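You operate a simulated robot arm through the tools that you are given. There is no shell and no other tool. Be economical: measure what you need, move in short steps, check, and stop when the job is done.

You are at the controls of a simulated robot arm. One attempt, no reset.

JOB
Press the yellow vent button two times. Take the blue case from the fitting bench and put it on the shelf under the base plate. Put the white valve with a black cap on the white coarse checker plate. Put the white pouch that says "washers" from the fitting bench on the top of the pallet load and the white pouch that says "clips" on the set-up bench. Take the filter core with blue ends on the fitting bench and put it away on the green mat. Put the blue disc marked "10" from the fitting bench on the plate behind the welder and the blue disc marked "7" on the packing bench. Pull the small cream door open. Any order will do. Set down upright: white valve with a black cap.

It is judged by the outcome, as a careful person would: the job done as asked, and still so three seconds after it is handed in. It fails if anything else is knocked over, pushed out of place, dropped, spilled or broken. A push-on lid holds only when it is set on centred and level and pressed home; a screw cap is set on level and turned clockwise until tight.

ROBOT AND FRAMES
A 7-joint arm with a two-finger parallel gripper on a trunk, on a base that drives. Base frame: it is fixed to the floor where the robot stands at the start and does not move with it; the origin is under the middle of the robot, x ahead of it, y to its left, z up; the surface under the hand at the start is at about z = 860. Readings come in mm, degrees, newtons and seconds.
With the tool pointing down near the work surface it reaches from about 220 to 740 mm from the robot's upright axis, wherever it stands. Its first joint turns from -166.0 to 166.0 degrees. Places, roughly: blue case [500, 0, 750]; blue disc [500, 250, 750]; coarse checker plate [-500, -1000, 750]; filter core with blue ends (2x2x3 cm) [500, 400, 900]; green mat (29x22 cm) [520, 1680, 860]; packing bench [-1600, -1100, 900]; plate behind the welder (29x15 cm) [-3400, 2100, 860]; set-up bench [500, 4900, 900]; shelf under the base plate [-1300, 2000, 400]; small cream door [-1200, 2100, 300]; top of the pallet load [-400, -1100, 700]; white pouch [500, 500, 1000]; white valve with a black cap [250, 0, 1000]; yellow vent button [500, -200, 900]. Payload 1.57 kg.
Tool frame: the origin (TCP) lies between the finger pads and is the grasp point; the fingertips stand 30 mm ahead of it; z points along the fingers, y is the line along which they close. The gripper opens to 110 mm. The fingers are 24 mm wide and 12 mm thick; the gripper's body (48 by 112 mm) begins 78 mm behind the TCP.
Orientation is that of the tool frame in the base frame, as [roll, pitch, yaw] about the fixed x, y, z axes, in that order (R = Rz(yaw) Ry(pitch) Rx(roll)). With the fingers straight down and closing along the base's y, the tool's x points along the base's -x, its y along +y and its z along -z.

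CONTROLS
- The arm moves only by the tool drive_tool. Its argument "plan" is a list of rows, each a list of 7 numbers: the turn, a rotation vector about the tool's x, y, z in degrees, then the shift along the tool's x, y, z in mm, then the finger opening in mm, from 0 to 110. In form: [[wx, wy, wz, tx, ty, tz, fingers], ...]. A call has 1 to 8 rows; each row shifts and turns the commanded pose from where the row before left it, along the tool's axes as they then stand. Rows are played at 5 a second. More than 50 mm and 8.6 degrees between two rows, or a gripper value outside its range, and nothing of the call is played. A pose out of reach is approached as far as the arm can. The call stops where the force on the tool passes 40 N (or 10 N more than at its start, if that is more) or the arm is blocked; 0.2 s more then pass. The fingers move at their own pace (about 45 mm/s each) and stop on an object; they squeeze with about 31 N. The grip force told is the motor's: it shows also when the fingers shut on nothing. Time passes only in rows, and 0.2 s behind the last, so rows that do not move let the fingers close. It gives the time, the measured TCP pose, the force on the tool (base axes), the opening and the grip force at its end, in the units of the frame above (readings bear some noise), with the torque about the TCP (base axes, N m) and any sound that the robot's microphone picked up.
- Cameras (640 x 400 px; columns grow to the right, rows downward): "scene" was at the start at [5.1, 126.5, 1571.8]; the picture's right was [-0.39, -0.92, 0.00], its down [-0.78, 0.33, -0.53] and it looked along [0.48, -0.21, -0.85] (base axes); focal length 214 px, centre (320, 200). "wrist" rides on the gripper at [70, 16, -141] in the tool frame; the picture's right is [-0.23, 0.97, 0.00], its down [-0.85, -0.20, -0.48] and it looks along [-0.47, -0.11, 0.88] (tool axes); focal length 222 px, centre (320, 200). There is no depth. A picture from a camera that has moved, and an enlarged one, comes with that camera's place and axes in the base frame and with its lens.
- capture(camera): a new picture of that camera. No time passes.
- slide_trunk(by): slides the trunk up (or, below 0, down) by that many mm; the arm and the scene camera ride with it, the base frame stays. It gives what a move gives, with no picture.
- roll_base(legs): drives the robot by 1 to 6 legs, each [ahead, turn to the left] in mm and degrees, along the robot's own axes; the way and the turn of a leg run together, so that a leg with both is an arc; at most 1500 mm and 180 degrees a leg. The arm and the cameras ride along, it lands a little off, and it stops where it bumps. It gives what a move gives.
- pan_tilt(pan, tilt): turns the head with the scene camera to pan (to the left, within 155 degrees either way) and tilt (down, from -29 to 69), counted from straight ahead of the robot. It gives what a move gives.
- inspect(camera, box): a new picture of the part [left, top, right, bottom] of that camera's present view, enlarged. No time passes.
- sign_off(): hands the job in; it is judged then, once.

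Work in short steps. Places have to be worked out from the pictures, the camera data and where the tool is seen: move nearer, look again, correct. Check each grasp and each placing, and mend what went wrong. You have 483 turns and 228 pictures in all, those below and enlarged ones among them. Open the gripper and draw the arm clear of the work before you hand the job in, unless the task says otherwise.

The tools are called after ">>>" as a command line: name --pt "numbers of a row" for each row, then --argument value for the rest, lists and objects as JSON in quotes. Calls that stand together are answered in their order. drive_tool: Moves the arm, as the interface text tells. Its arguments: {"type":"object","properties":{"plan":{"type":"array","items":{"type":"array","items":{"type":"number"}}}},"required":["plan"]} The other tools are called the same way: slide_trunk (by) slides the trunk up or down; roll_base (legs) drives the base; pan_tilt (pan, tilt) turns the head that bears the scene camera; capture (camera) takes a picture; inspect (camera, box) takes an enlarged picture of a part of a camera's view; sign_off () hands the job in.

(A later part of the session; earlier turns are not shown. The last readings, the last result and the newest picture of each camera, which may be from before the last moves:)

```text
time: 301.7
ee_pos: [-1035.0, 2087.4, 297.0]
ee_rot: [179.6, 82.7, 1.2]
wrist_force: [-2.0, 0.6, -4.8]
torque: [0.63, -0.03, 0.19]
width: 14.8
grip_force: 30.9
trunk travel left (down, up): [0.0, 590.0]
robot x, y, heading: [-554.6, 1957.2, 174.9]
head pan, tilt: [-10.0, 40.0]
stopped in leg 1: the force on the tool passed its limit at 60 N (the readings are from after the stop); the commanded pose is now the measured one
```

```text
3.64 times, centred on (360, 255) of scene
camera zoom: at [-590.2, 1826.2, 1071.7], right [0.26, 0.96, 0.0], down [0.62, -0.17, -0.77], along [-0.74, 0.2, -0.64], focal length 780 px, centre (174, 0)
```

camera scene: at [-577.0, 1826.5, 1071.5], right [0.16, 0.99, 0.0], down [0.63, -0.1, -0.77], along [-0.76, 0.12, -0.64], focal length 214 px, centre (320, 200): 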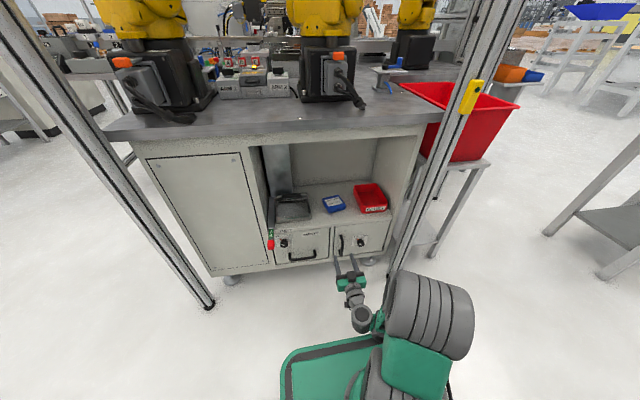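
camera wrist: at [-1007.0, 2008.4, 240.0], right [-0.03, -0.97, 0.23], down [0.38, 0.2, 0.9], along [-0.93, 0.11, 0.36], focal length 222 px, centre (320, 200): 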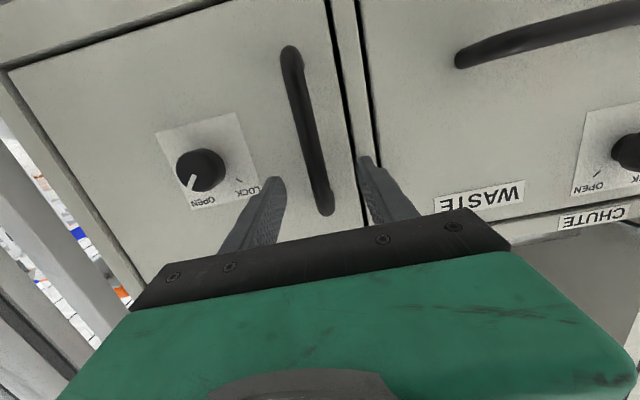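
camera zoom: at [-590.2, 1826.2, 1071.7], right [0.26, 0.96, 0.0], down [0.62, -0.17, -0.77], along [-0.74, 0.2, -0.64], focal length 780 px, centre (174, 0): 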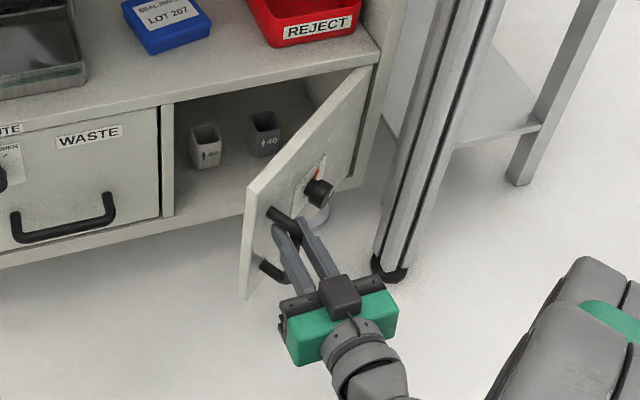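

Door ≈50° open. I release the handle, back off, and will push it further from its inner side.

>>> drive_tool --pt "0 0 0 0 0 0 30" --pt "0 0 0 0 0 0 50" --pt "0 0 0 0 0 -25 50" --pt "0 0 0 0 0 -25 50" --pt "0 0 0 0 0 -25 50" --pt "0 0 0 0 0 0 50"

>>> inspect --camera "scene" --box '[270, 200, 430, 320]'

```text
time: 303.0
ee_pos: [-972.7, 2116.8, 319.6]
ee_rot: [-170.0, 83.1, 11.4]
wrist_force: [-13.0, 0.3, 0.0]
torque: [0.01, 0.96, -0.39]
width: 50.2
grip_force: 0.2
out of reach, approached as far as the arm can: row 3, 4, 5
trunk travel left (down, up): [0.0, 590.0]
robot x, y, heading: [-553.3, 1962.3, 174.9]
head pan, tilt: [-10.0, 40.0]
stopped in row 6: the force on the tool passed its limit at 154 N (the readings are from after the stop); the commanded pose is now the measured one
```

```text
3.33 times, centred on (350, 260) of scene
camera zoom: at [-590.1, 1826.2, 1071.6], right [0.26, 0.96, 0.0], down [0.62, -0.17, -0.77], along [-0.74, 0.2, -0.64], focal length 715 px, centre (220, 0)
```

zoom: 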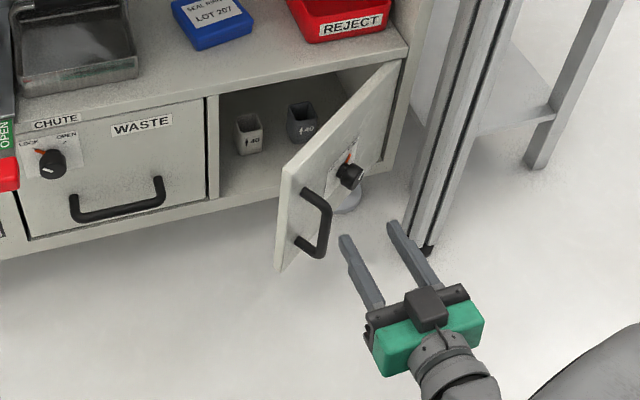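

The hand drifted back onto the robot's own base; I raise it at once.

>>> drive_tool --pt "0 0 0 -20 0 0 50" --pt "0 0 0 -30 0 0 50" --pt "0 0 0 -30 0 0 50" --pt "0 0 0 0 0 0 50"

>>> capture --camera "scene"

>>> capture --camera "wrist"

```text
time: 304.0
ee_pos: [-983.0, 2116.3, 398.9]
ee_rot: [-170.5, 83.2, 11.0]
wrist_force: [0.3, 0.3, -0.1]
torque: [-0.01, 0.01, 0.0]
width: 50.1
grip_force: 0.0
trunk travel left (down, up): [0.0, 590.0]
robot x, y, heading: [-554.8, 1960.2, 174.8]
head pan, tilt: [-10.0, 40.0]
```

```text
90 pictures are left
camera scene: at [-589.9, 1826.2, 1071.5], right [0.26, 0.96, 0.0], down [0.62, -0.17, -0.77], along [-0.74, 0.2, -0.64], focal length 214 px, centre (320, 200)
```

scene: 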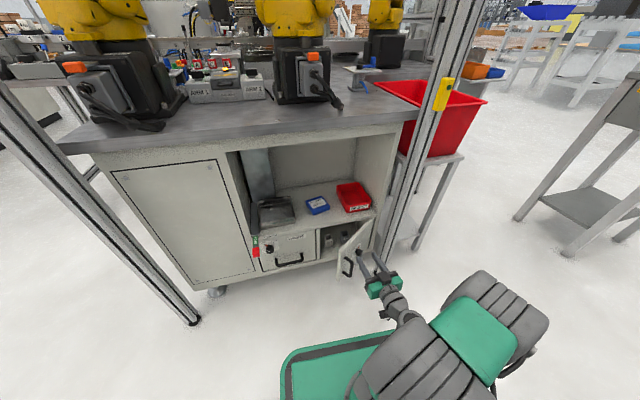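

```text
89 pictures are left
camera wrist: at [-833.4, 2103.7, 346.8], right [0.0, -0.98, 0.21], down [0.37, 0.19, 0.91], along [-0.93, 0.08, 0.36], focal length 222 px, centre (320, 200)
```

wrist: 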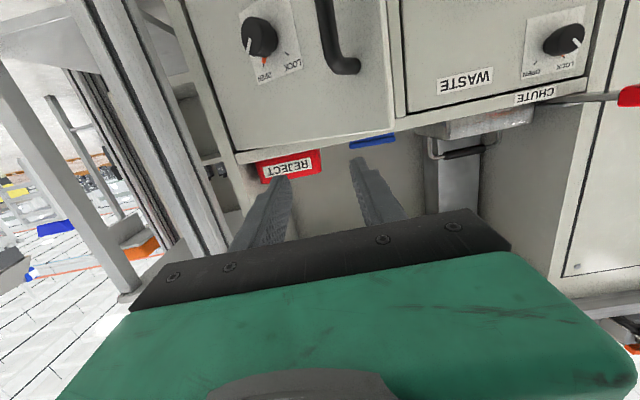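

Door ≈50° open. I go around to its inner side: shift left at this height, advance, lower a little, then sweep right to swing it wider.

>>> drive_tool --pt "0 0 0 0 42 0 20" --pt "0 0 0 0 42 0 0" --pt "0 0 0 0 42 0 0" --pt "0 0 0 0 0 0 0"

>>> roll_base --legs '[[90, 0]]'

>>> drive_tool --pt "0 0 0 30 0 0 0" --pt "0 0 0 29 0 0 0" --pt "0 0 0 0 0 0 0"

>>> capture --camera "scene"

```text
time: 305.0
ee_pos: [-1003.2, 2007.2, 429.3]
ee_rot: [-147.7, 83.8, 33.2]
wrist_force: [-0.5, 0.3, 0.4]
torque: [0.03, -0.03, 0.02]
width: 0.0
grip_force: 20.0
out of reach, approached as far as the arm can: row 2, 3
trunk travel left (down, up): [0.0, 590.0]
robot x, y, heading: [-556.1, 1962.9, 174.6]
head pan, tilt: [-10.0, 40.0]
```

```text
time: 306.1
ee_pos: [-1094.4, 2013.5, 429.9]
ee_rot: [-148.3, 83.8, 33.1]
wrist_force: [-0.7, -0.5, 1.0]
torque: [-0.03, -0.03, -0.05]
width: 0.2
grip_force: 21.4
trunk travel left (down, up): [0.0, 590.0]
robot x, y, heading: [-646.6, 1973.5, 174.5]
head pan, tilt: [-10.0, 40.0]
```

```text
time: 306.7
ee_pos: [-1096.7, 2018.0, 418.0]
ee_rot: [-164.5, 81.4, 15.5]
wrist_force: [-0.7, -0.5, 0.2]
torque: [-0.03, -0.01, 0.01]
width: 0.1
grip_force: 21.3
out of reach, approached as far as the arm can: row 1, 2
trunk travel left (down, up): [0.0, 590.0]
robot x, y, heading: [-648.1, 1975.5, 174.8]
head pan, tilt: [-10.0, 40.0]
stopped in row 2: the arm was blocked; the commanded pose is now the measured one
```

```text
88 pictures are left
camera scene: at [-680.6, 1834.5, 1071.6], right [0.26, 0.96, 0.0], down [0.62, -0.17, -0.77], along [-0.74, 0.2, -0.64], focal length 214 px, centre (320, 200)
```

scene: 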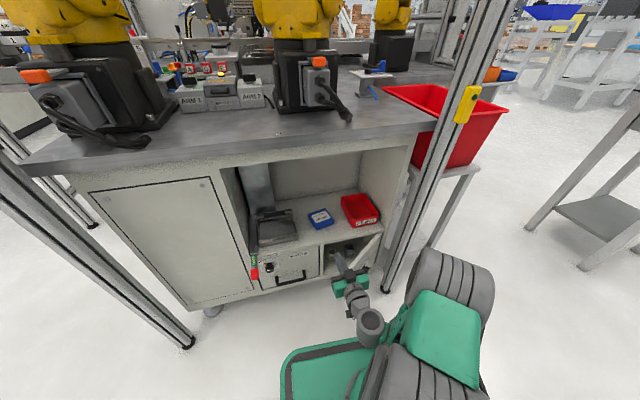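

The arm is too folded at this distance. I back up, tilt the tool to ~45° down, and then reach in.

>>> roll_base --legs '[[-110, 0]]'

>>> drive_tool --pt "0 8 0 0 0 0 0" --pt "0 8 0 0 0 10 0" --pt "0 8 0 0 0 10 0" --pt "0 8 0 0 0 10 0" --pt "0 0 0 0 0 0 0"

```text
time: 307.9
ee_pos: [-986.3, 2009.4, 414.4]
ee_rot: [-164.1, 81.4, 16.0]
wrist_force: [0.8, -0.3, -0.6]
torque: [0.0, 0.01, -0.02]
width: 0.0
grip_force: 21.2
trunk travel left (down, up): [0.0, 590.0]
robot x, y, heading: [-536.0, 1962.5, 174.6]
head pan, tilt: [-10.0, 40.0]
```

```text
time: 309.1
ee_pos: [-1014.5, 2009.2, 404.5]
ee_rot: [-176.3, 49.4, 2.8]
wrist_force: [-0.1, 0.5, 0.1]
torque: [0.02, 0.01, -0.02]
width: 0.2
grip_force: 21.1
trunk travel left (down, up): [0.0, 590.0]
robot x, y, heading: [-536.1, 1957.3, 174.7]
head pan, tilt: [-10.0, 40.0]
```

>>> drive_tool --pt "0 0 0 0 0 31 0" --pt "0 0 0 0 0 31 0" --pt "0 0 0 0 0 30 0" --pt "0 0 0 0 -20 0 0" --pt "0 0 0 0 -25 0 0" --pt "0 0 0 0 -25 0 0" --pt "0 0 0 0 0 0 0"

>>> inspect --camera "scene" --box '[270, 200, 430, 320]'

```text
time: 310.6
ee_pos: [-1085.8, 2082.4, 347.7]
ee_rot: [-176.3, 49.5, 2.9]
wrist_force: [0.4, -0.3, 0.5]
torque: [-0.01, -0.05, 0.02]
width: 0.0
grip_force: 20.5
trunk travel left (down, up): [0.0, 590.0]
robot x, y, heading: [-538.2, 1962.8, 174.6]
head pan, tilt: [-10.0, 40.0]
```

```text
3.33 times, centred on (350, 260) of scene
camera zoom: at [-572.0, 1824.4, 1071.5], right [0.26, 0.96, 0.0], down [0.62, -0.17, -0.77], along [-0.74, 0.2, -0.64], focal length 715 px, centre (220, 0)
```

zoom: 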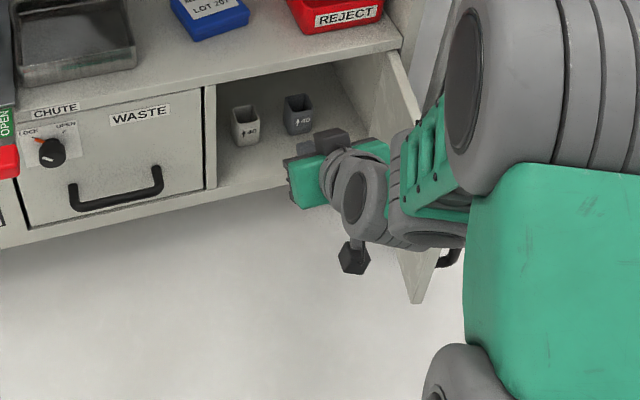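

The door now appears nearly fully open. I retreat the way I came and check.

>>> drive_tool --pt "0 0 0 0 25 0 0" --pt "0 0 0 0 25 0 0" --pt "0 0 0 0 20 0 0" --pt "0 0 0 0 0 -31 0" --pt "0 0 0 0 0 -31 0" --pt "0 0 0 0 0 -30 0" --pt "0 0 0 0 0 0 0"

>>> roll_base --legs '[[-150, 0]]'

>>> inspect --camera "scene" --box '[210, 130, 430, 290]'

```text
time: 312.2
ee_pos: [-1014.2, 2007.6, 404.7]
ee_rot: [-176.4, 49.5, 2.8]
wrist_force: [1.2, -0.3, -0.4]
torque: [-0.01, 0.0, 0.01]
width: 0.0
grip_force: 21.4
trunk travel left (down, up): [0.0, 590.0]
robot x, y, heading: [-535.6, 1964.4, 174.3]
head pan, tilt: [-10.0, 40.0]
```

```text
time: 313.6
ee_pos: [-866.5, 1995.4, 403.9]
ee_rot: [-176.3, 49.7, 2.9]
wrist_force: [0.8, -0.3, 0.2]
torque: [-0.01, 0.01, -0.01]
width: 0.3
grip_force: 21.1
trunk travel left (down, up): [0.0, 590.0]
robot x, y, heading: [-384.0, 1944.0, 174.7]
head pan, tilt: [-10.0, 40.0]
```

```text
2.50 times, centred on (320, 210) of scene
camera zoom: at [-422.6, 1810.6, 1071.5], right [0.26, 0.96, 0.0], down [0.62, -0.17, -0.77], along [-0.74, 0.2, -0.64], focal length 536 px, centre (320, 175)
```

zoom: 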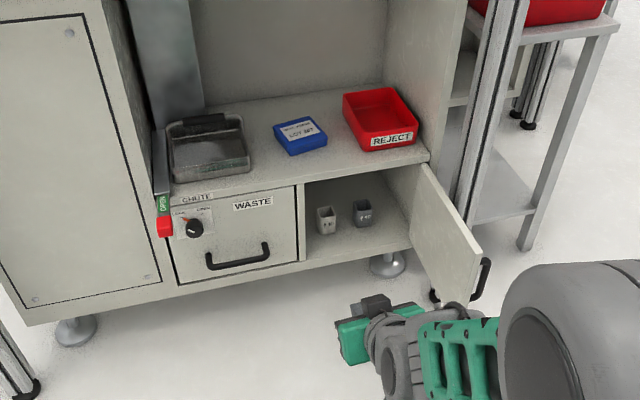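

The door stands wide open, everything else intact. Raise the trunk, bring the tool back to vertical and high.

>>> slide_trunk --by 400

>>> slide_trunk --by 125

>>> drive_tool --pt "0 8 0 0 0 0 40" --pt "0 8 0 0 0 0 60" --pt "0 8 0 0 0 0 80" --pt "0 8 0 0 0 -20 80" --pt "0 8 0 0 0 -35 80" --pt "0 8 0 0 0 -35 80" --pt "0 1.5 0 0 0 -40 80" --pt "0 0 0 0 0 -35 80"

```text
time: 317.4
ee_pos: [-866.6, 1994.9, 805.2]
ee_rot: [-176.4, 49.7, 2.9]
wrist_force: [0.7, 0.1, 0.3]
torque: [0.0, 0.02, -0.01]
width: 0.0
grip_force: 21.2
trunk travel left (down, up): [-400.0, 190.0]
robot x, y, heading: [-385.1, 1945.0, 174.8]
head pan, tilt: [-10.0, 40.0]
```

```text
time: 319.0
ee_pos: [-867.3, 1994.7, 929.8]
ee_rot: [-176.3, 49.4, 2.9]
wrist_force: [-0.9, -0.2, 0.3]
torque: [-0.01, 0.01, 0.0]
width: 0.0
grip_force: 21.6
trunk travel left (down, up): [-525.0, 65.0]
robot x, y, heading: [-385.2, 1943.4, 174.6]
head pan, tilt: [-10.0, 40.0]
```

```text
time: 320.8
ee_pos: [-837.7, 1988.0, 1090.1]
ee_rot: [-177.6, 0.1, 0.2]
wrist_force: [-0.2, 0.4, 0.3]
torque: [0.02, -0.02, -0.02]
width: 80.3
grip_force: 0.1
trunk travel left (down, up): [-525.0, 65.0]
robot x, y, heading: [-387.0, 1943.0, 174.5]
head pan, tilt: [-10.0, 40.0]
```

Rotate the gripper ~102° for the CLIPS pouch, then drive back to the fitting bench.

>>> drive_tool --pt "-2.4 0 0 0 0 0 80" --pt "0 0 8.5 0 0 0 80" --pt "0 0 8.5 0 0 0 80" --pt "0 0 8.5 0 0 0 80" --pt "0 0 8.5 0 0 0 80" --pt "0 0 8.5 0 0 0 80" --pt "0 0 8.5 0 0 0 80" --pt "0 0 8.5 0 0 0 80"

>>> drive_tool --pt "0 0 8.5 0 0 0 80" --pt "0 0 8.5 0 0 0 80" --pt "0 0 8.5 0 0 0 80" --pt "0 0 8.5 0 0 0 80" --pt "0 0 8.5 0 0 0 80" --pt "0 0 0 0 0 0 80"

>>> roll_base --legs '[[0, 95.5], [1000, 0], [810, 0], [0, 90], [290, 0]]'

>>> pan_tilt --pan 0 --tilt 62

>>> capture --camera "wrist"

>>> capture --camera "scene"

```text
time: 322.6
ee_pos: [-840.0, 1988.0, 1092.2]
ee_rot: [-180.0, 0.1, -59.6]
wrist_force: [-0.6, 0.9, -0.1]
torque: [0.0, -0.03, -0.01]
width: 79.9
grip_force: 0.1
trunk travel left (down, up): [-525.0, 65.0]
robot x, y, heading: [-390.6, 1949.2, 174.6]
head pan, tilt: [-10.0, 40.0]
```

```text
time: 324.0
ee_pos: [-838.8, 1988.5, 1089.7]
ee_rot: [179.8, 0.0, -102.0]
wrist_force: [0.3, 0.1, 0.7]
torque: [-0.03, -0.04, 0.03]
width: 80.1
grip_force: 0.1
trunk travel left (down, up): [-525.0, 65.0]
robot x, y, heading: [-391.8, 1951.3, 174.6]
head pan, tilt: [-10.0, 40.0]
```

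```text
time: 342.6
ee_pos: [342.6, 121.2, 1089.3]
ee_rot: [179.9, 0.0, 82.8]
wrist_force: [0.4, -1.0, -0.6]
torque: [0.03, -0.02, -0.01]
width: 80.1
grip_force: 0.1
trunk travel left (down, up): [-525.0, 65.0]
robot x, y, heading: [-110.6, 125.7, -0.6]
head pan, tilt: [-10.0, 40.0]
```

```text
time: 343.5
ee_pos: [341.8, 121.9, 1090.7]
ee_rot: [179.9, 0.1, 83.1]
wrist_force: [0.6, -1.2, -0.7]
torque: [0.01, 0.01, 0.0]
width: 80.0
grip_force: 0.1
trunk travel left (down, up): [-525.0, 65.0]
robot x, y, heading: [-113.6, 124.6, -0.4]
head pan, tilt: [0.0, 62.0]
```

```text
85 pictures are left
camera wrist: at [366.6, 188.4, 1232.0], right [0.94, -0.34, 0.0], down [-0.3, -0.82, 0.48], along [-0.16, -0.45, -0.88], focal length 222 px, centre (320, 200)
```

wrist: 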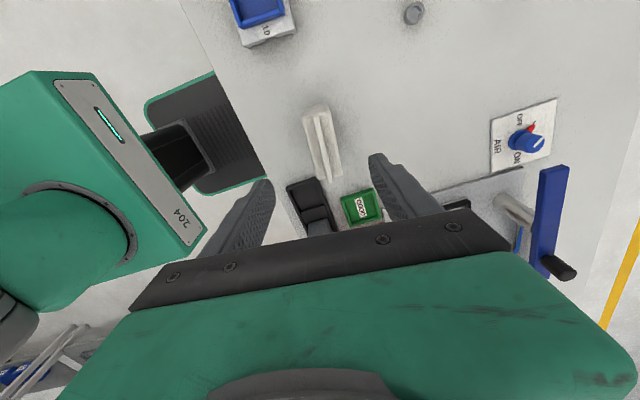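

```text
84 pictures are left
camera scene: at [-103.9, 280.7, 1567.6], right [-0.01, -1.0, 0.0], down [-0.88, 0.01, -0.47], along [0.47, 0.0, -0.88], focal length 214 px, centre (320, 200)
```

scene: 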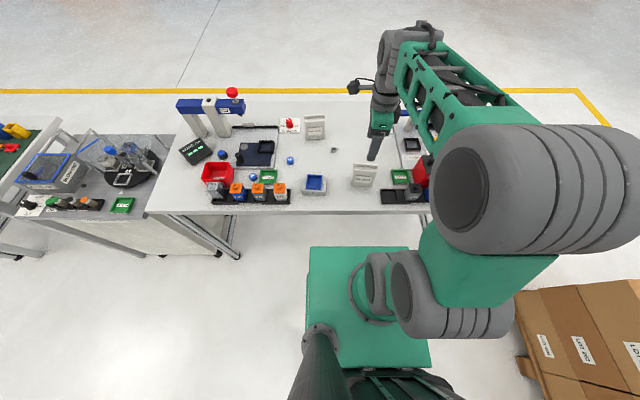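

CLIPS pouch ridge centre ≈[345,112]. Align and descend.

>>> drive_tool --pt "0 0 0 -9 2 0 80" --pt "0 0 0 0 0 45 80" --pt "0 0 0 0 0 45 80" --pt "0 0 0 0 0 35 80" --pt "0 0 0 0 0 0 80"

>>> capture --camera "wrist"

>>> inspect --camera "scene" --box '[310, 130, 440, 220]'

```text
time: 344.7
ee_pos: [343.4, 113.1, 963.0]
ee_rot: [179.9, 0.0, 83.0]
wrist_force: [0.7, -0.5, 0.2]
torque: [-0.01, -0.01, -0.02]
width: 80.1
grip_force: 0.0
trunk travel left (down, up): [-525.0, 65.0]
robot x, y, heading: [-108.7, 122.9, -0.4]
head pan, tilt: [0.0, 62.0]
```

```text
83 pictures are left
camera wrist: at [367.4, 179.5, 1105.8], right [0.94, -0.34, 0.0], down [-0.3, -0.82, 0.48], along [-0.16, -0.45, -0.88], focal length 222 px, centre (320, 200)
```

wrist: 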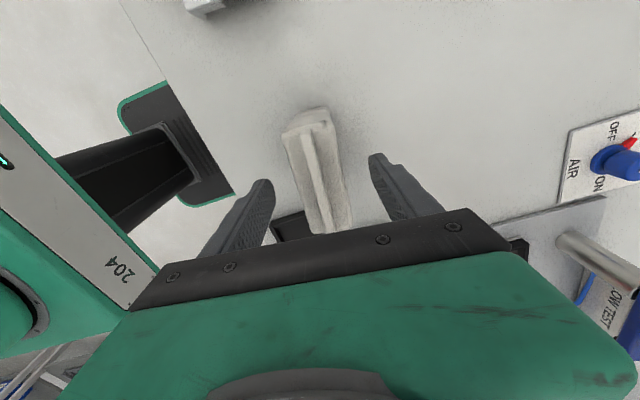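

```text
4.44 times, centred on (375, 175) of scene
camera zoom: at [-103.8, 280.7, 1567.5], right [-0.01, -1.0, 0.0], down [-0.88, 0.01, -0.47], along [0.47, 0.0, -0.88], focal length 953 px, centre (76, 311)
```

zoom: 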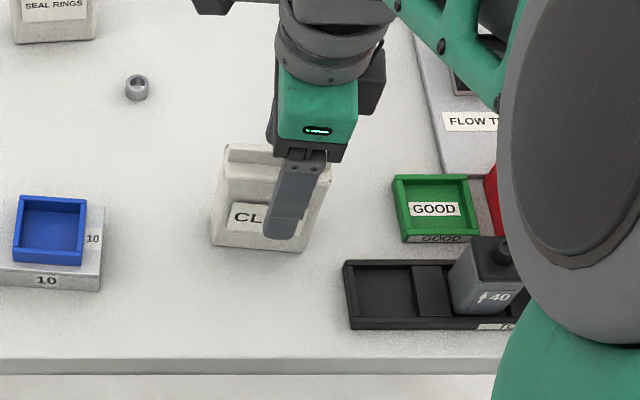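

>>> drive_tool --pt "0 0 0 0 0 20 80" --pt "0 0 0 0 0 15 80" --pt "0 0 0 0 0 0 60" --pt "0 0 0 0 0 0 40" --pt "0 0 0 0 0 0 20" --pt "0 0 0 0 0 0 8" --pt "0 0 0 0 0 0 8"

>>> drive_tool --pt "0 0 0 0 0 -15 8" --pt "0 0 0 0 0 -40 8" --pt "0 0 0 0 0 -45 8" --pt "0 0 0 0 0 -45 8" --pt "0 0 0 0 0 -30 8" --pt "0 0 0 0 0 0 8"

>>> inspect --camera "scene" --box '[310, 90, 440, 220]'

```text
time: 346.3
ee_pos: [342.4, 111.9, 930.1]
ee_rot: [180.0, -0.1, 82.9]
wrist_force: [-0.6, 0.2, 1.0]
torque: [0.0, -0.03, -0.01]
width: 35.7
grip_force: 31.0
trunk travel left (down, up): [-525.0, 65.0]
robot x, y, heading: [-108.1, 123.1, -0.5]
head pan, tilt: [0.0, 62.0]
```

```text
time: 347.7
ee_pos: [341.5, 112.4, 1106.4]
ee_rot: [180.0, 0.0, 83.0]
wrist_force: [-0.6, -0.8, 0.2]
torque: [-0.01, 0.02, -0.01]
width: 35.6
grip_force: 31.1
trunk travel left (down, up): [-525.0, 65.0]
robot x, y, heading: [-109.7, 126.7, -0.9]
head pan, tilt: [0.0, 62.0]
```

```text
3.08 times, centred on (375, 155) of scene
camera zoom: at [-103.9, 280.7, 1567.5], right [-0.01, -1.0, 0.0], down [-0.88, 0.01, -0.47], along [0.47, 0.0, -0.88], focal length 660 px, centre (151, 338)
```

zoom: 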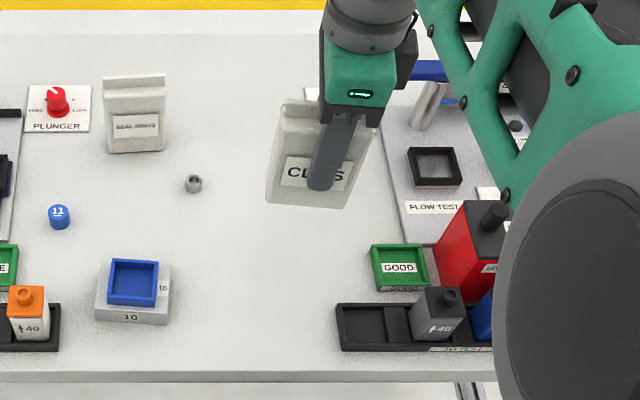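

CLIPS is held. Drive along the aisle toward +y and look for the set-up bench.

>>> roll_base --legs '[[-350, 0], [0, 90], [1500, 0], [1300, 0]]'

>>> pan_tilt --pan 0 --tilt 22

>>> capture --camera "scene"

```text
time: 366.9
ee_pos: [-457.1, 3383.2, 1103.9]
ee_rot: [179.9, 0.0, 174.0]
wrist_force: [0.3, -0.1, 0.1]
torque: [-0.02, -0.02, -0.02]
width: 35.3
grip_force: 30.9
trunk travel left (down, up): [-525.0, 65.0]
robot x, y, heading: [-460.7, 2932.1, 90.4]
head pan, tilt: [0.0, 62.0]
```

```text
time: 368.0
ee_pos: [-456.8, 3383.2, 1106.1]
ee_rot: [179.9, -0.1, 174.1]
wrist_force: [0.0, -1.0, -0.6]
torque: [0.04, -0.03, -0.01]
width: 35.3
grip_force: 31.2
trunk travel left (down, up): [-525.0, 65.0]
robot x, y, heading: [-462.2, 2927.5, 90.8]
head pan, tilt: [0.0, 22.0]
```

```text
80 pictures are left
camera scene: at [-613.4, 2961.8, 1624.6], right [1.0, 0.01, 0.0], down [0.0, -0.38, -0.93], along [-0.01, 0.93, -0.38], focal length 214 px, centre (320, 200)
```

scene: 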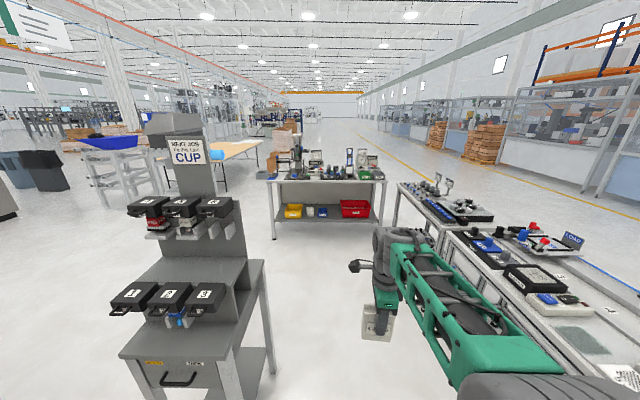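

>>> inspect --camera "scene" --box '[380, 160, 600, 310]'

>>> inspect --camera "scene" --box '[250, 130, 400, 230]'

```text
2.67 times, centred on (490, 235) of scene
camera zoom: at [-613.4, 2961.8, 1624.6], right [1.0, 0.01, 0.0], down [0.0, -0.38, -0.93], along [-0.01, 0.93, -0.38], focal length 572 px, centre (-133, 107)
```

zoom: 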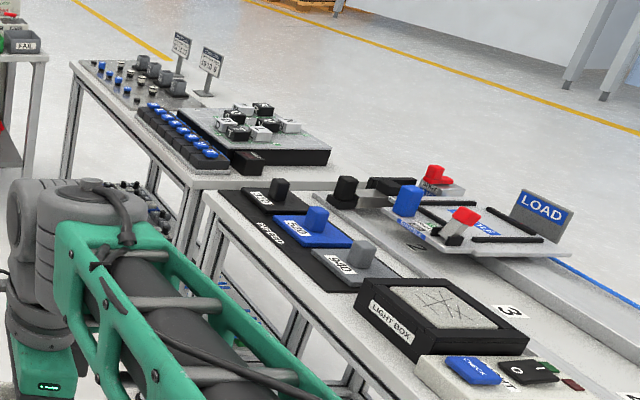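

```text
4.00 times, centred on (325, 180) of scene
camera zoom: at [-613.4, 2961.8, 1624.6], right [1.0, 0.01, 0.0], down [0.0, -0.38, -0.93], along [-0.01, 0.93, -0.38], focal length 858 px, centre (300, 280)
```

zoom: 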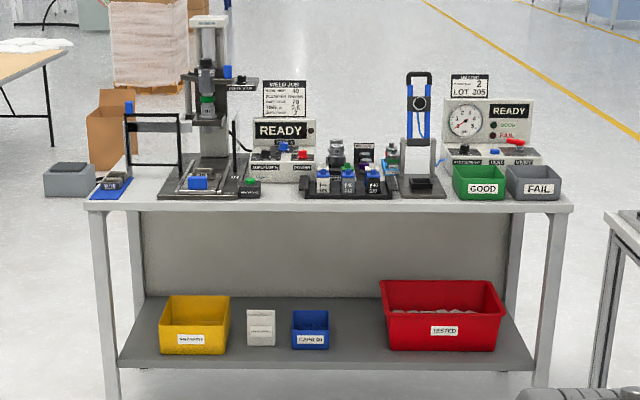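

The set-up bench is the farthest one in the right-hand row (y≈4300–5250). I drive there and face it.

>>> roll_base --legs '[[1450, 0], [300, 0], [0, -90], [250, 0]]'

>>> pan_tilt --pan 0 --tilt 55

>>> capture --camera "scene"

```text
time: 382.2
ee_pos: [221.2, 4674.0, 1104.3]
ee_rot: [179.9, 0.0, 83.3]
wrist_force: [-0.3, 0.1, -0.4]
torque: [-0.01, 0.05, -0.01]
width: 35.6
grip_force: 30.8
trunk travel left (down, up): [-525.0, 65.0]
robot x, y, heading: [-232.3, 4684.3, -0.1]
head pan, tilt: [0.0, 22.0]
```

```text
time: 383.1
ee_pos: [220.1, 4674.1, 1105.7]
ee_rot: [179.8, -0.1, 83.3]
wrist_force: [-0.2, 0.3, -1.2]
torque: [0.03, 0.0, 0.0]
width: 35.3
grip_force: 30.8
trunk travel left (down, up): [-525.0, 65.0]
robot x, y, heading: [-232.3, 4683.3, -0.1]
head pan, tilt: [0.0, 55.0]
```

```text
77 pictures are left
camera scene: at [-219.0, 4839.0, 1575.9], right [0.0, -1.0, 0.0], down [-0.82, 0.0, -0.57], along [0.57, 0.0, -0.82], focal length 214 px, centre (320, 200)
```

scene: 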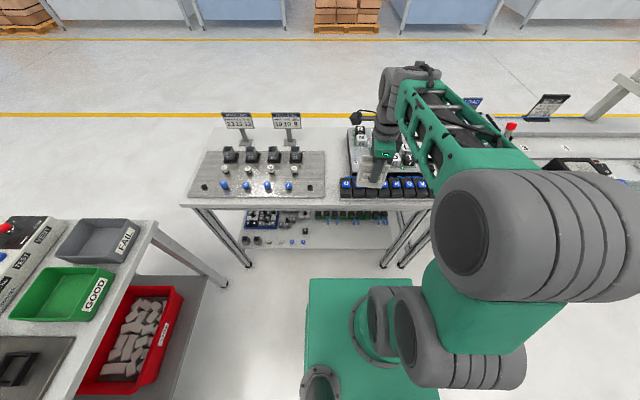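

>>> inspect --camera "scene" --box '[170, 100, 390, 230]'

>>> capture --camera "wrist"

```text
2.91 times, centred on (280, 165) of scene
camera zoom: at [-219.0, 4839.0, 1575.9], right [0.0, -1.0, 0.0], down [-0.82, 0.0, -0.57], along [0.57, 0.0, -0.82], focal length 624 px, centre (436, 302)
```

zoom: 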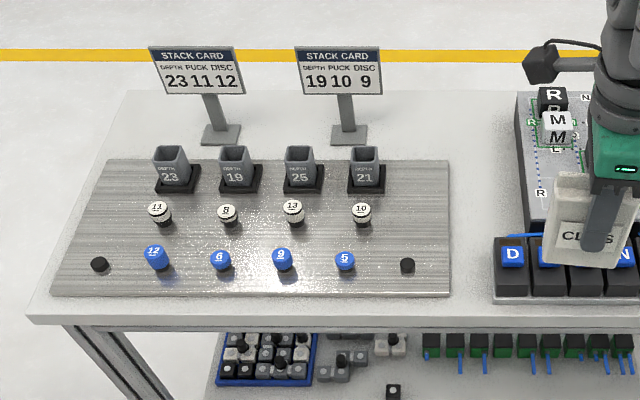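

```text
75 pictures are left
camera wrist: at [244.4, 4740.7, 1246.9], right [0.94, -0.34, 0.0], down [-0.3, -0.83, 0.48], along [-0.16, -0.45, -0.88], focal length 222 px, centre (320, 200)
```

wrist: 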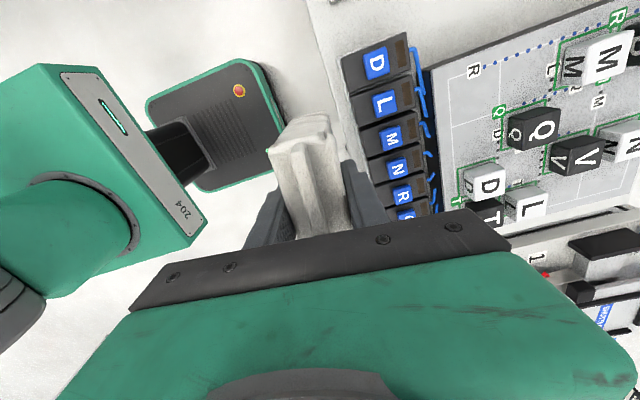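

Free area found behind the plate's right end: about [615,4810] (board edge y≈4700, sign base y≈4940). I drive 200 mm closer and move the hand above it.

>>> roll_base --legs '[[195, 0]]'

>>> drive_tool --pt "0 0 0 35 0 0 8" --pt "0 0 0 35 20 0 8" --pt "0 0 0 35 30 0 8" --pt "0 0 0 35 30 0 8" --pt "0 0 0 14 40 0 8" --pt "0 0 0 0 40 0 8" --pt "0 0 0 0 0 0 8"

>>> capture --camera "scene"

```text
time: 384.7
ee_pos: [417.3, 4674.8, 1104.8]
ee_rot: [179.8, -0.1, 83.4]
wrist_force: [0.5, -0.4, -1.1]
torque: [0.02, 0.0, 0.03]
width: 35.3
grip_force: 31.2
trunk travel left (down, up): [-525.0, 65.0]
robot x, y, heading: [-37.5, 4681.0, -0.2]
head pan, tilt: [0.0, 55.0]
```

```text
time: 386.3
ee_pos: [595.8, 4810.3, 1104.8]
ee_rot: [179.8, -0.1, 83.5]
wrist_force: [0.0, 0.3, -0.5]
torque: [-0.03, 0.04, 0.0]
width: 35.6
grip_force: 31.1
trunk travel left (down, up): [-525.0, 65.0]
robot x, y, heading: [-32.2, 4684.0, -0.2]
head pan, tilt: [0.0, 55.0]
```

```text
74 pictures are left
camera scene: at [-22.2, 4838.7, 1575.9], right [0.0, -1.0, 0.0], down [-0.82, 0.0, -0.57], along [0.57, 0.0, -0.82], focal length 214 px, centre (320, 200)
```

scene: 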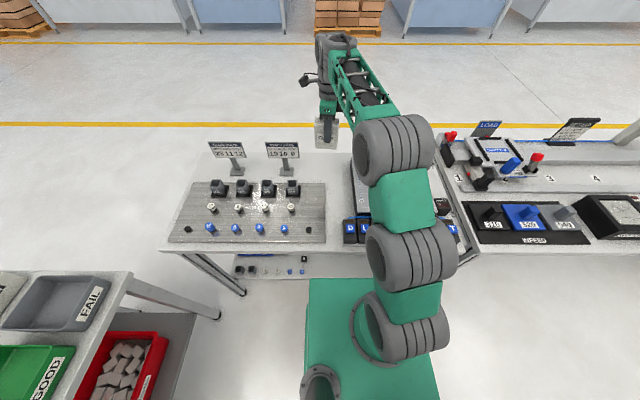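

Move 18 mm further and descend to ~30 mm above contact, then check.

>>> drive_tool --pt "0 0 0 0 18 0 8" --pt "0 0 0 0 0 45 8" --pt "0 0 0 0 0 45 8" --pt "0 0 0 0 0 45 8" --pt "0 0 0 0 0 0 8"

>>> capture --camera "wrist"

>>> inspect --camera "scene" --box '[200, 110, 380, 220]'

```text
time: 387.5
ee_pos: [611.9, 4808.3, 971.1]
ee_rot: [179.8, -0.1, 83.5]
wrist_force: [0.6, 0.1, -1.0]
torque: [-0.01, -0.02, 0.03]
width: 35.4
grip_force: 30.8
trunk travel left (down, up): [-525.0, 65.0]
robot x, y, heading: [-37.5, 4683.0, -0.2]
head pan, tilt: [0.0, 55.0]
```

```text
73 pictures are left
camera wrist: at [635.9, 4874.0, 1112.3], right [0.94, -0.34, 0.0], down [-0.3, -0.83, 0.48], along [-0.16, -0.45, -0.88], focal length 222 px, centre (320, 200)
```

wrist: 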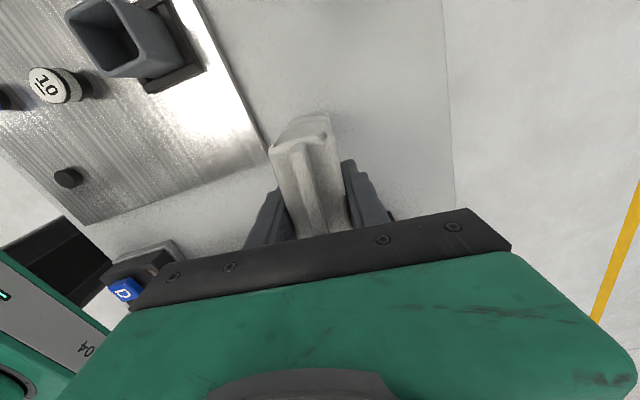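

```text
3.56 times, centred on (290, 165) of scene
camera zoom: at [-22.1, 4838.7, 1575.9], right [0.0, -1.0, 0.0], down [-0.82, 0.0, -0.57], along [0.57, 0.0, -0.82], focal length 763 px, centre (427, 324)
```

zoom: 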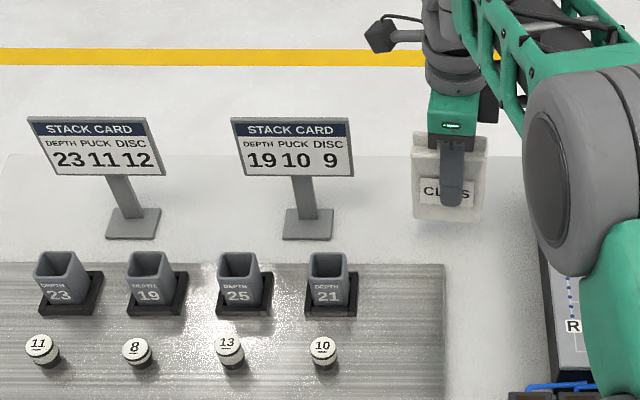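

Clear. Lower slowly to contact.

>>> drive_tool --pt "0 0 0 0 2 20 8" --pt "0 0 0 0 0 12 8" --pt "0 0 0 0 0 4 8" --pt "0 0 0 0 0 3 8" --pt "0 0 0 0 0 3 8" --pt "0 0 0 0 0 0 8"

```text
time: 388.9
ee_pos: [614.5, 4806.6, 929.1]
ee_rot: [179.8, -0.1, 83.5]
wrist_force: [-1.5, -1.2, 4.8]
torque: [-0.01, 0.15, 0.05]
width: 35.5
grip_force: 30.4
trunk travel left (down, up): [-525.0, 65.0]
robot x, y, heading: [-41.9, 4682.5, -0.2]
head pan, tilt: [0.0, 55.0]
```

Contact. Release and rise.

>>> drive_tool --pt "0 0 0 0 0 0 40" --pt "0 0 0 0 0 0 60" --pt "0 0 0 0 0 0 76" --pt "0 0 0 0 0 -20 76" --pt "0 0 0 0 0 -40 76" --pt "0 0 0 0 0 -45 76" --pt "0 0 0 0 0 -45 76" --pt "0 0 0 0 -30 -30 76"

>>> drive_tool --pt "0 0 0 -20 -40 0 76" --pt "0 0 0 -25 -40 0 76" --pt "0 0 0 -25 -40 0 76" --pt "0 0 0 -25 -40 0 76"

>>> inspect --camera "scene" --box '[200, 110, 380, 220]'

```text
time: 390.7
ee_pos: [583.2, 4810.1, 1107.8]
ee_rot: [179.9, 0.0, 83.4]
wrist_force: [0.1, 0.4, 0.4]
torque: [-0.03, -0.01, -0.02]
width: 76.1
grip_force: 0.1
trunk travel left (down, up): [-525.0, 65.0]
robot x, y, heading: [-37.7, 4681.0, 0.1]
head pan, tilt: [0.0, 55.0]
```

```text
time: 391.7
ee_pos: [413.3, 4735.0, 1108.0]
ee_rot: [179.8, -0.2, 83.4]
wrist_force: [-0.6, 0.0, 1.1]
torque: [0.02, -0.03, 0.01]
width: 76.0
grip_force: 0.1
trunk travel left (down, up): [-525.0, 65.0]
robot x, y, heading: [-36.5, 4679.8, -0.0]
head pan, tilt: [0.0, 55.0]
```

```text
3.56 times, centred on (290, 165) of scene
camera zoom: at [-23.1, 4838.5, 1575.9], right [0.0, -1.0, 0.0], down [-0.82, 0.0, -0.57], along [0.57, 0.0, -0.82], focal length 763 px, centre (427, 324)
```

zoom: 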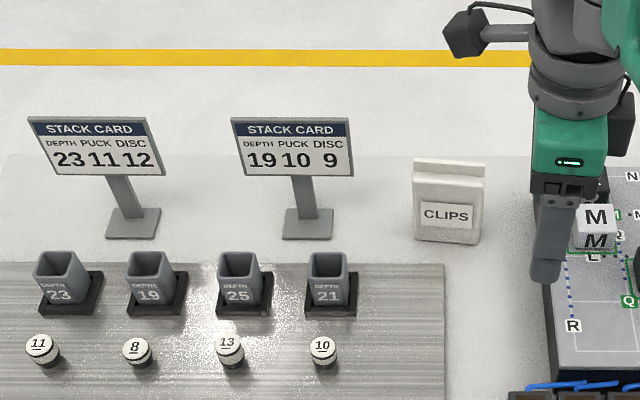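

CLIPS stands on the set-up bench. Now back to the fitting bench for disc "10".

>>> roll_base --legs '[[-400, 0], [0, -90], [1400, 0], [1400, 0], [1350, 0], [0, 90]]'

>>> roll_base --legs '[[330, 0]]'

>>> pan_tilt --pan 0 --tilt 60

>>> capture --camera "wrist"

>>> capture --camera "scene"

```text
time: 421.3
ee_pos: [79.8, 605.8, 1108.2]
ee_rot: [179.9, 0.0, 84.5]
wrist_force: [0.4, 0.0, 0.7]
torque: [-0.01, -0.02, -0.02]
width: 75.9
grip_force: 0.1
trunk travel left (down, up): [-525.0, 65.0]
robot x, y, heading: [-370.2, 541.2, 1.2]
head pan, tilt: [0.0, 55.0]
```

```text
time: 423.5
ee_pos: [412.7, 609.9, 1107.8]
ee_rot: [179.9, 0.0, 84.3]
wrist_force: [0.5, -0.5, 0.8]
torque: [0.0, 0.01, -0.03]
width: 75.8
grip_force: 0.0
trunk travel left (down, up): [-525.0, 65.0]
robot x, y, heading: [-35.7, 551.1, 1.3]
head pan, tilt: [0.0, 55.0]
```

```text
time: 424.2
ee_pos: [412.4, 610.3, 1106.4]
ee_rot: [179.9, -0.2, 84.4]
wrist_force: [0.0, 1.0, -0.4]
torque: [-0.01, 0.02, -0.02]
width: 75.7
grip_force: 0.1
trunk travel left (down, up): [-525.0, 65.0]
robot x, y, heading: [-36.4, 551.6, 1.3]
head pan, tilt: [0.0, 60.0]
```

```text
70 pictures are left
camera wrist: at [435.7, 677.8, 1249.7], right [0.95, -0.32, 0.0], down [-0.28, -0.83, 0.48], along [-0.15, -0.45, -0.88], focal length 222 px, centre (320, 200)
```

wrist: 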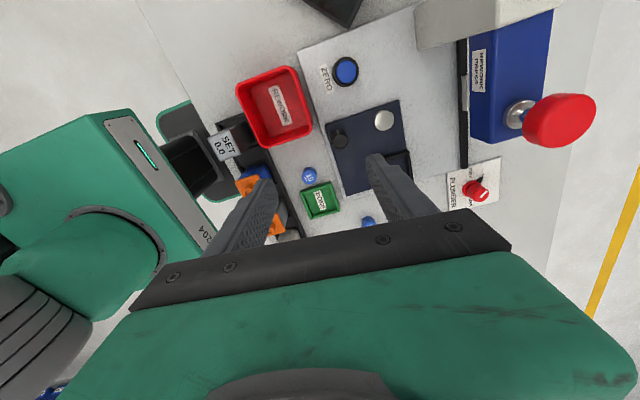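

```text
69 pictures are left
camera scene: at [-30.5, 705.6, 1569.8], right [0.02, -1.0, 0.0], down [-0.87, -0.01, -0.5], along [0.5, 0.01, -0.87], focal length 214 px, centre (320, 200)
```

scene: 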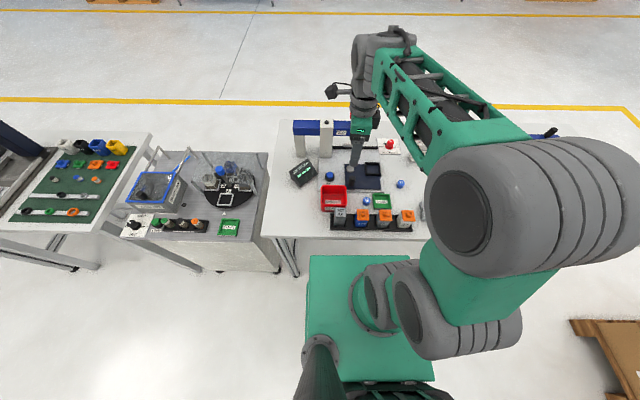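

Disc "10" is at ≈[370,541]. Move above it and descend partway with a 50 mm opening.

>>> drive_tool --pt "0 0 0 -36 -18 0 60" --pt "0 0 0 -37 -17 0 50" --pt "0 0 0 0 0 45 50" --pt "0 0 0 0 0 45 50" --pt "0 0 0 0 0 35 50" --pt "0 0 0 0 0 0 50"

>>> capture --camera "wrist"

>>> inspect --camera "scene" --box '[300, 150, 430, 240]'

```text
time: 425.6
ee_pos: [370.7, 540.9, 981.9]
ee_rot: [179.9, 0.0, 84.4]
wrist_force: [0.0, -0.5, 1.6]
torque: [0.01, 0.0, 0.0]
width: 49.8
grip_force: 0.0
trunk travel left (down, up): [-525.0, 65.0]
robot x, y, heading: [-36.5, 551.2, 1.0]
head pan, tilt: [0.0, 60.0]
```

```text
68 pictures are left
camera wrist: at [393.2, 609.1, 1124.0], right [0.95, -0.32, 0.0], down [-0.28, -0.83, 0.48], along [-0.15, -0.45, -0.88], focal length 222 px, centre (320, 200)
```

wrist: 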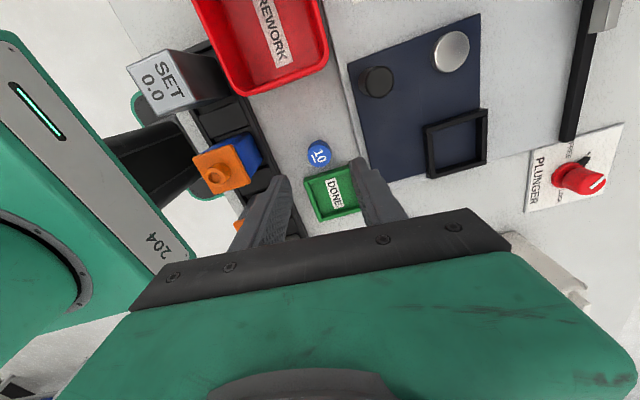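

```text
4.44 times, centred on (365, 195) of scene
camera zoom: at [-30.5, 705.6, 1569.8], right [0.02, -1.0, 0.0], down [-0.87, -0.01, -0.5], along [0.5, 0.01, -0.87], focal length 953 px, centre (120, 222)
```

zoom: 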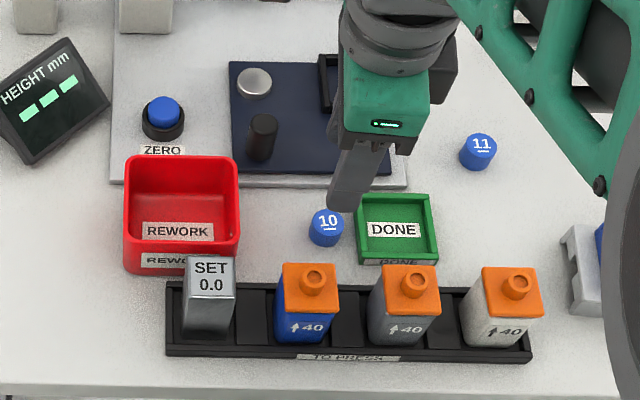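

Clearances are fine (tray edge y≈519). Descend and grip.

>>> drive_tool --pt "0 0 0 0 -2 30 46" --pt "0 0 0 0 0 30 46" --pt "0 0 0 0 0 20 46" --pt "0 0 0 0 0 10 46" --pt "0 0 0 0 0 0 30" --pt "0 0 0 0 0 0 8" --pt "0 0 0 0 0 0 8" --pt "0 0 0 0 0 0 8"

>>> drive_tool --pt "0 0 0 0 0 -20 8" --pt "0 0 0 0 0 -40 8" --pt "0 0 0 0 0 -45 8" --pt "0 0 0 0 0 -45 8" --pt "0 0 0 0 0 -45 8" --pt "0 0 0 0 0 -25 8" --pt "0 0 0 0 0 0 8"

>>> capture --camera "wrist"

```text
time: 427.4
ee_pos: [368.9, 541.2, 892.6]
ee_rot: [-180.0, 0.1, 84.4]
wrist_force: [-0.6, -0.2, 0.0]
torque: [0.02, -0.01, -0.08]
width: 24.8
grip_force: 31.2
trunk travel left (down, up): [-525.0, 65.0]
robot x, y, heading: [-36.4, 552.8, 0.9]
head pan, tilt: [0.0, 60.0]
```

```text
time: 429.0
ee_pos: [368.0, 540.8, 1113.3]
ee_rot: [179.8, 0.0, 84.3]
wrist_force: [0.5, 0.1, 0.3]
torque: [0.02, 0.02, 0.0]
width: 24.9
grip_force: 30.8
trunk travel left (down, up): [-525.0, 65.0]
robot x, y, heading: [-37.3, 551.8, 1.2]
head pan, tilt: [0.0, 60.0]
```

```text
66 pictures are left
camera wrist: at [391.8, 608.7, 1255.3], right [0.95, -0.32, 0.0], down [-0.28, -0.83, 0.48], along [-0.15, -0.45, -0.88], focal length 222 px, centre (320, 200)
```

wrist: 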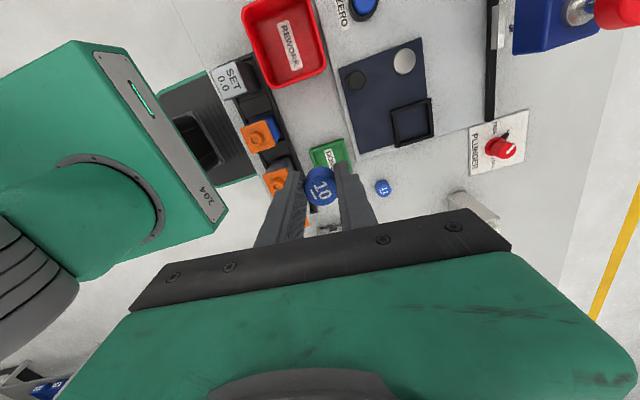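

Disc "10" is held. Head west along the aisle between the packing bench and the cell, then look for the welder.

>>> roll_base --legs '[[-400, 0], [0, -91], [690, 0], [0, -90], [1400, 0]]'

>>> pan_tilt --pan -35 --tilt 22

>>> capture --camera "scene"

```text
time: 449.1
ee_pos: [-2225.5, -157.3, 1113.7]
ee_rot: [179.9, 0.0, -96.1]
wrist_force: [0.7, 0.2, 0.5]
torque: [0.02, 0.03, 0.01]
width: 24.7
grip_force: 31.3
trunk travel left (down, up): [-525.0, 65.0]
robot x, y, heading: [-1819.7, -166.0, -179.7]
head pan, tilt: [0.0, 60.0]
```

```text
time: 450.1
ee_pos: [-2225.5, -157.1, 1113.8]
ee_rot: [179.8, 0.0, -96.0]
wrist_force: [0.3, -0.4, 0.2]
torque: [0.0, 0.01, 0.02]
width: 24.9
grip_force: 31.5
trunk travel left (down, up): [-525.0, 65.0]
robot x, y, heading: [-1821.8, -168.2, -179.6]
head pan, tilt: [-35.0, 22.0]
```

```text
65 pictures are left
camera scene: at [-1833.1, -270.2, 1624.6], right [0.57, 0.82, 0.0], down [0.31, -0.21, -0.93], along [-0.76, 0.52, -0.38], focal length 214 px, centre (320, 200)
```

scene: 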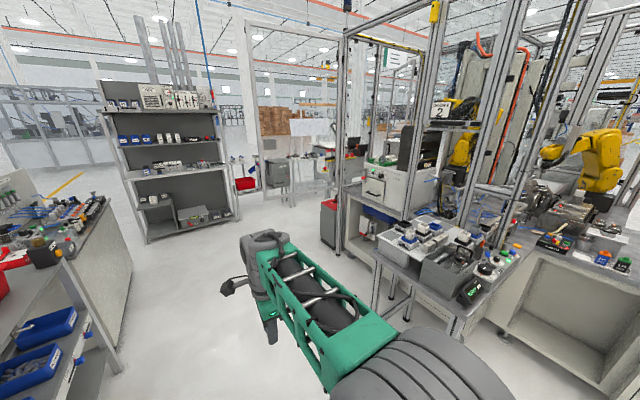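

>>> inspect --camera "scene" --box '[320, 110, 480, 230]'

```text
3.33 times, centred on (400, 170) of scene
camera zoom: at [-1833.1, -270.2, 1624.6], right [0.57, 0.82, 0.0], down [0.31, -0.21, -0.93], along [-0.76, 0.52, -0.38], focal length 715 px, centre (53, 300)
```

zoom: 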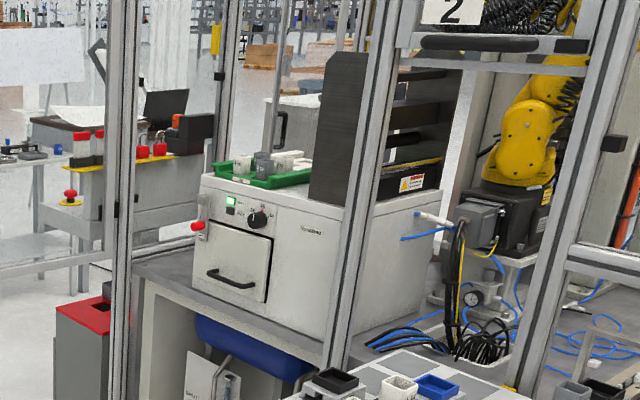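

The white machine is near [-2800,1230]; the plate at ≈[-3400,2100] lies behind it from here. I go around by the west side.

>>> roll_base --legs '[[1200, 0], [1130, 0], [0, -90], [600, 0]]'

>>> pan_tilt --pan -25 --tilt 22

>>> capture --camera "scene"

```text
time: 468.5
ee_pos: [-4175.4, 796.0, 1112.3]
ee_rot: [179.9, 0.0, 174.9]
wrist_force: [0.2, 0.3, -0.2]
torque: [0.03, 0.0, 0.01]
width: 24.7
grip_force: 30.7
trunk travel left (down, up): [-525.0, 65.0]
robot x, y, heading: [-4180.3, 387.4, 91.3]
head pan, tilt: [-35.0, 22.0]
```

```text
time: 469.2
ee_pos: [-4176.3, 795.7, 1112.5]
ee_rot: [179.9, 0.0, 174.9]
wrist_force: [0.3, 0.2, 0.2]
torque: [-0.04, -0.01, -0.01]
width: 25.1
grip_force: 32.0
trunk travel left (down, up): [-525.0, 65.0]
robot x, y, heading: [-4182.7, 390.8, 91.6]
head pan, tilt: [-25.0, 22.0]
```

```text
63 pictures are left
camera scene: at [-4295.0, 412.3, 1624.7], right [0.92, -0.4, 0.0], down [-0.15, -0.34, -0.93], along [0.37, 0.85, -0.37], focal length 214 px, centre (320, 200)
```

scene: 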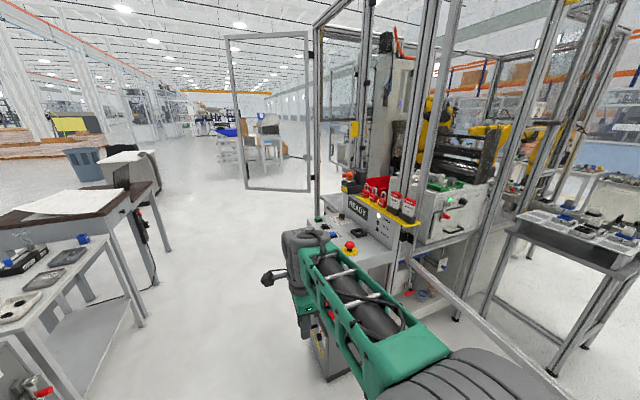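

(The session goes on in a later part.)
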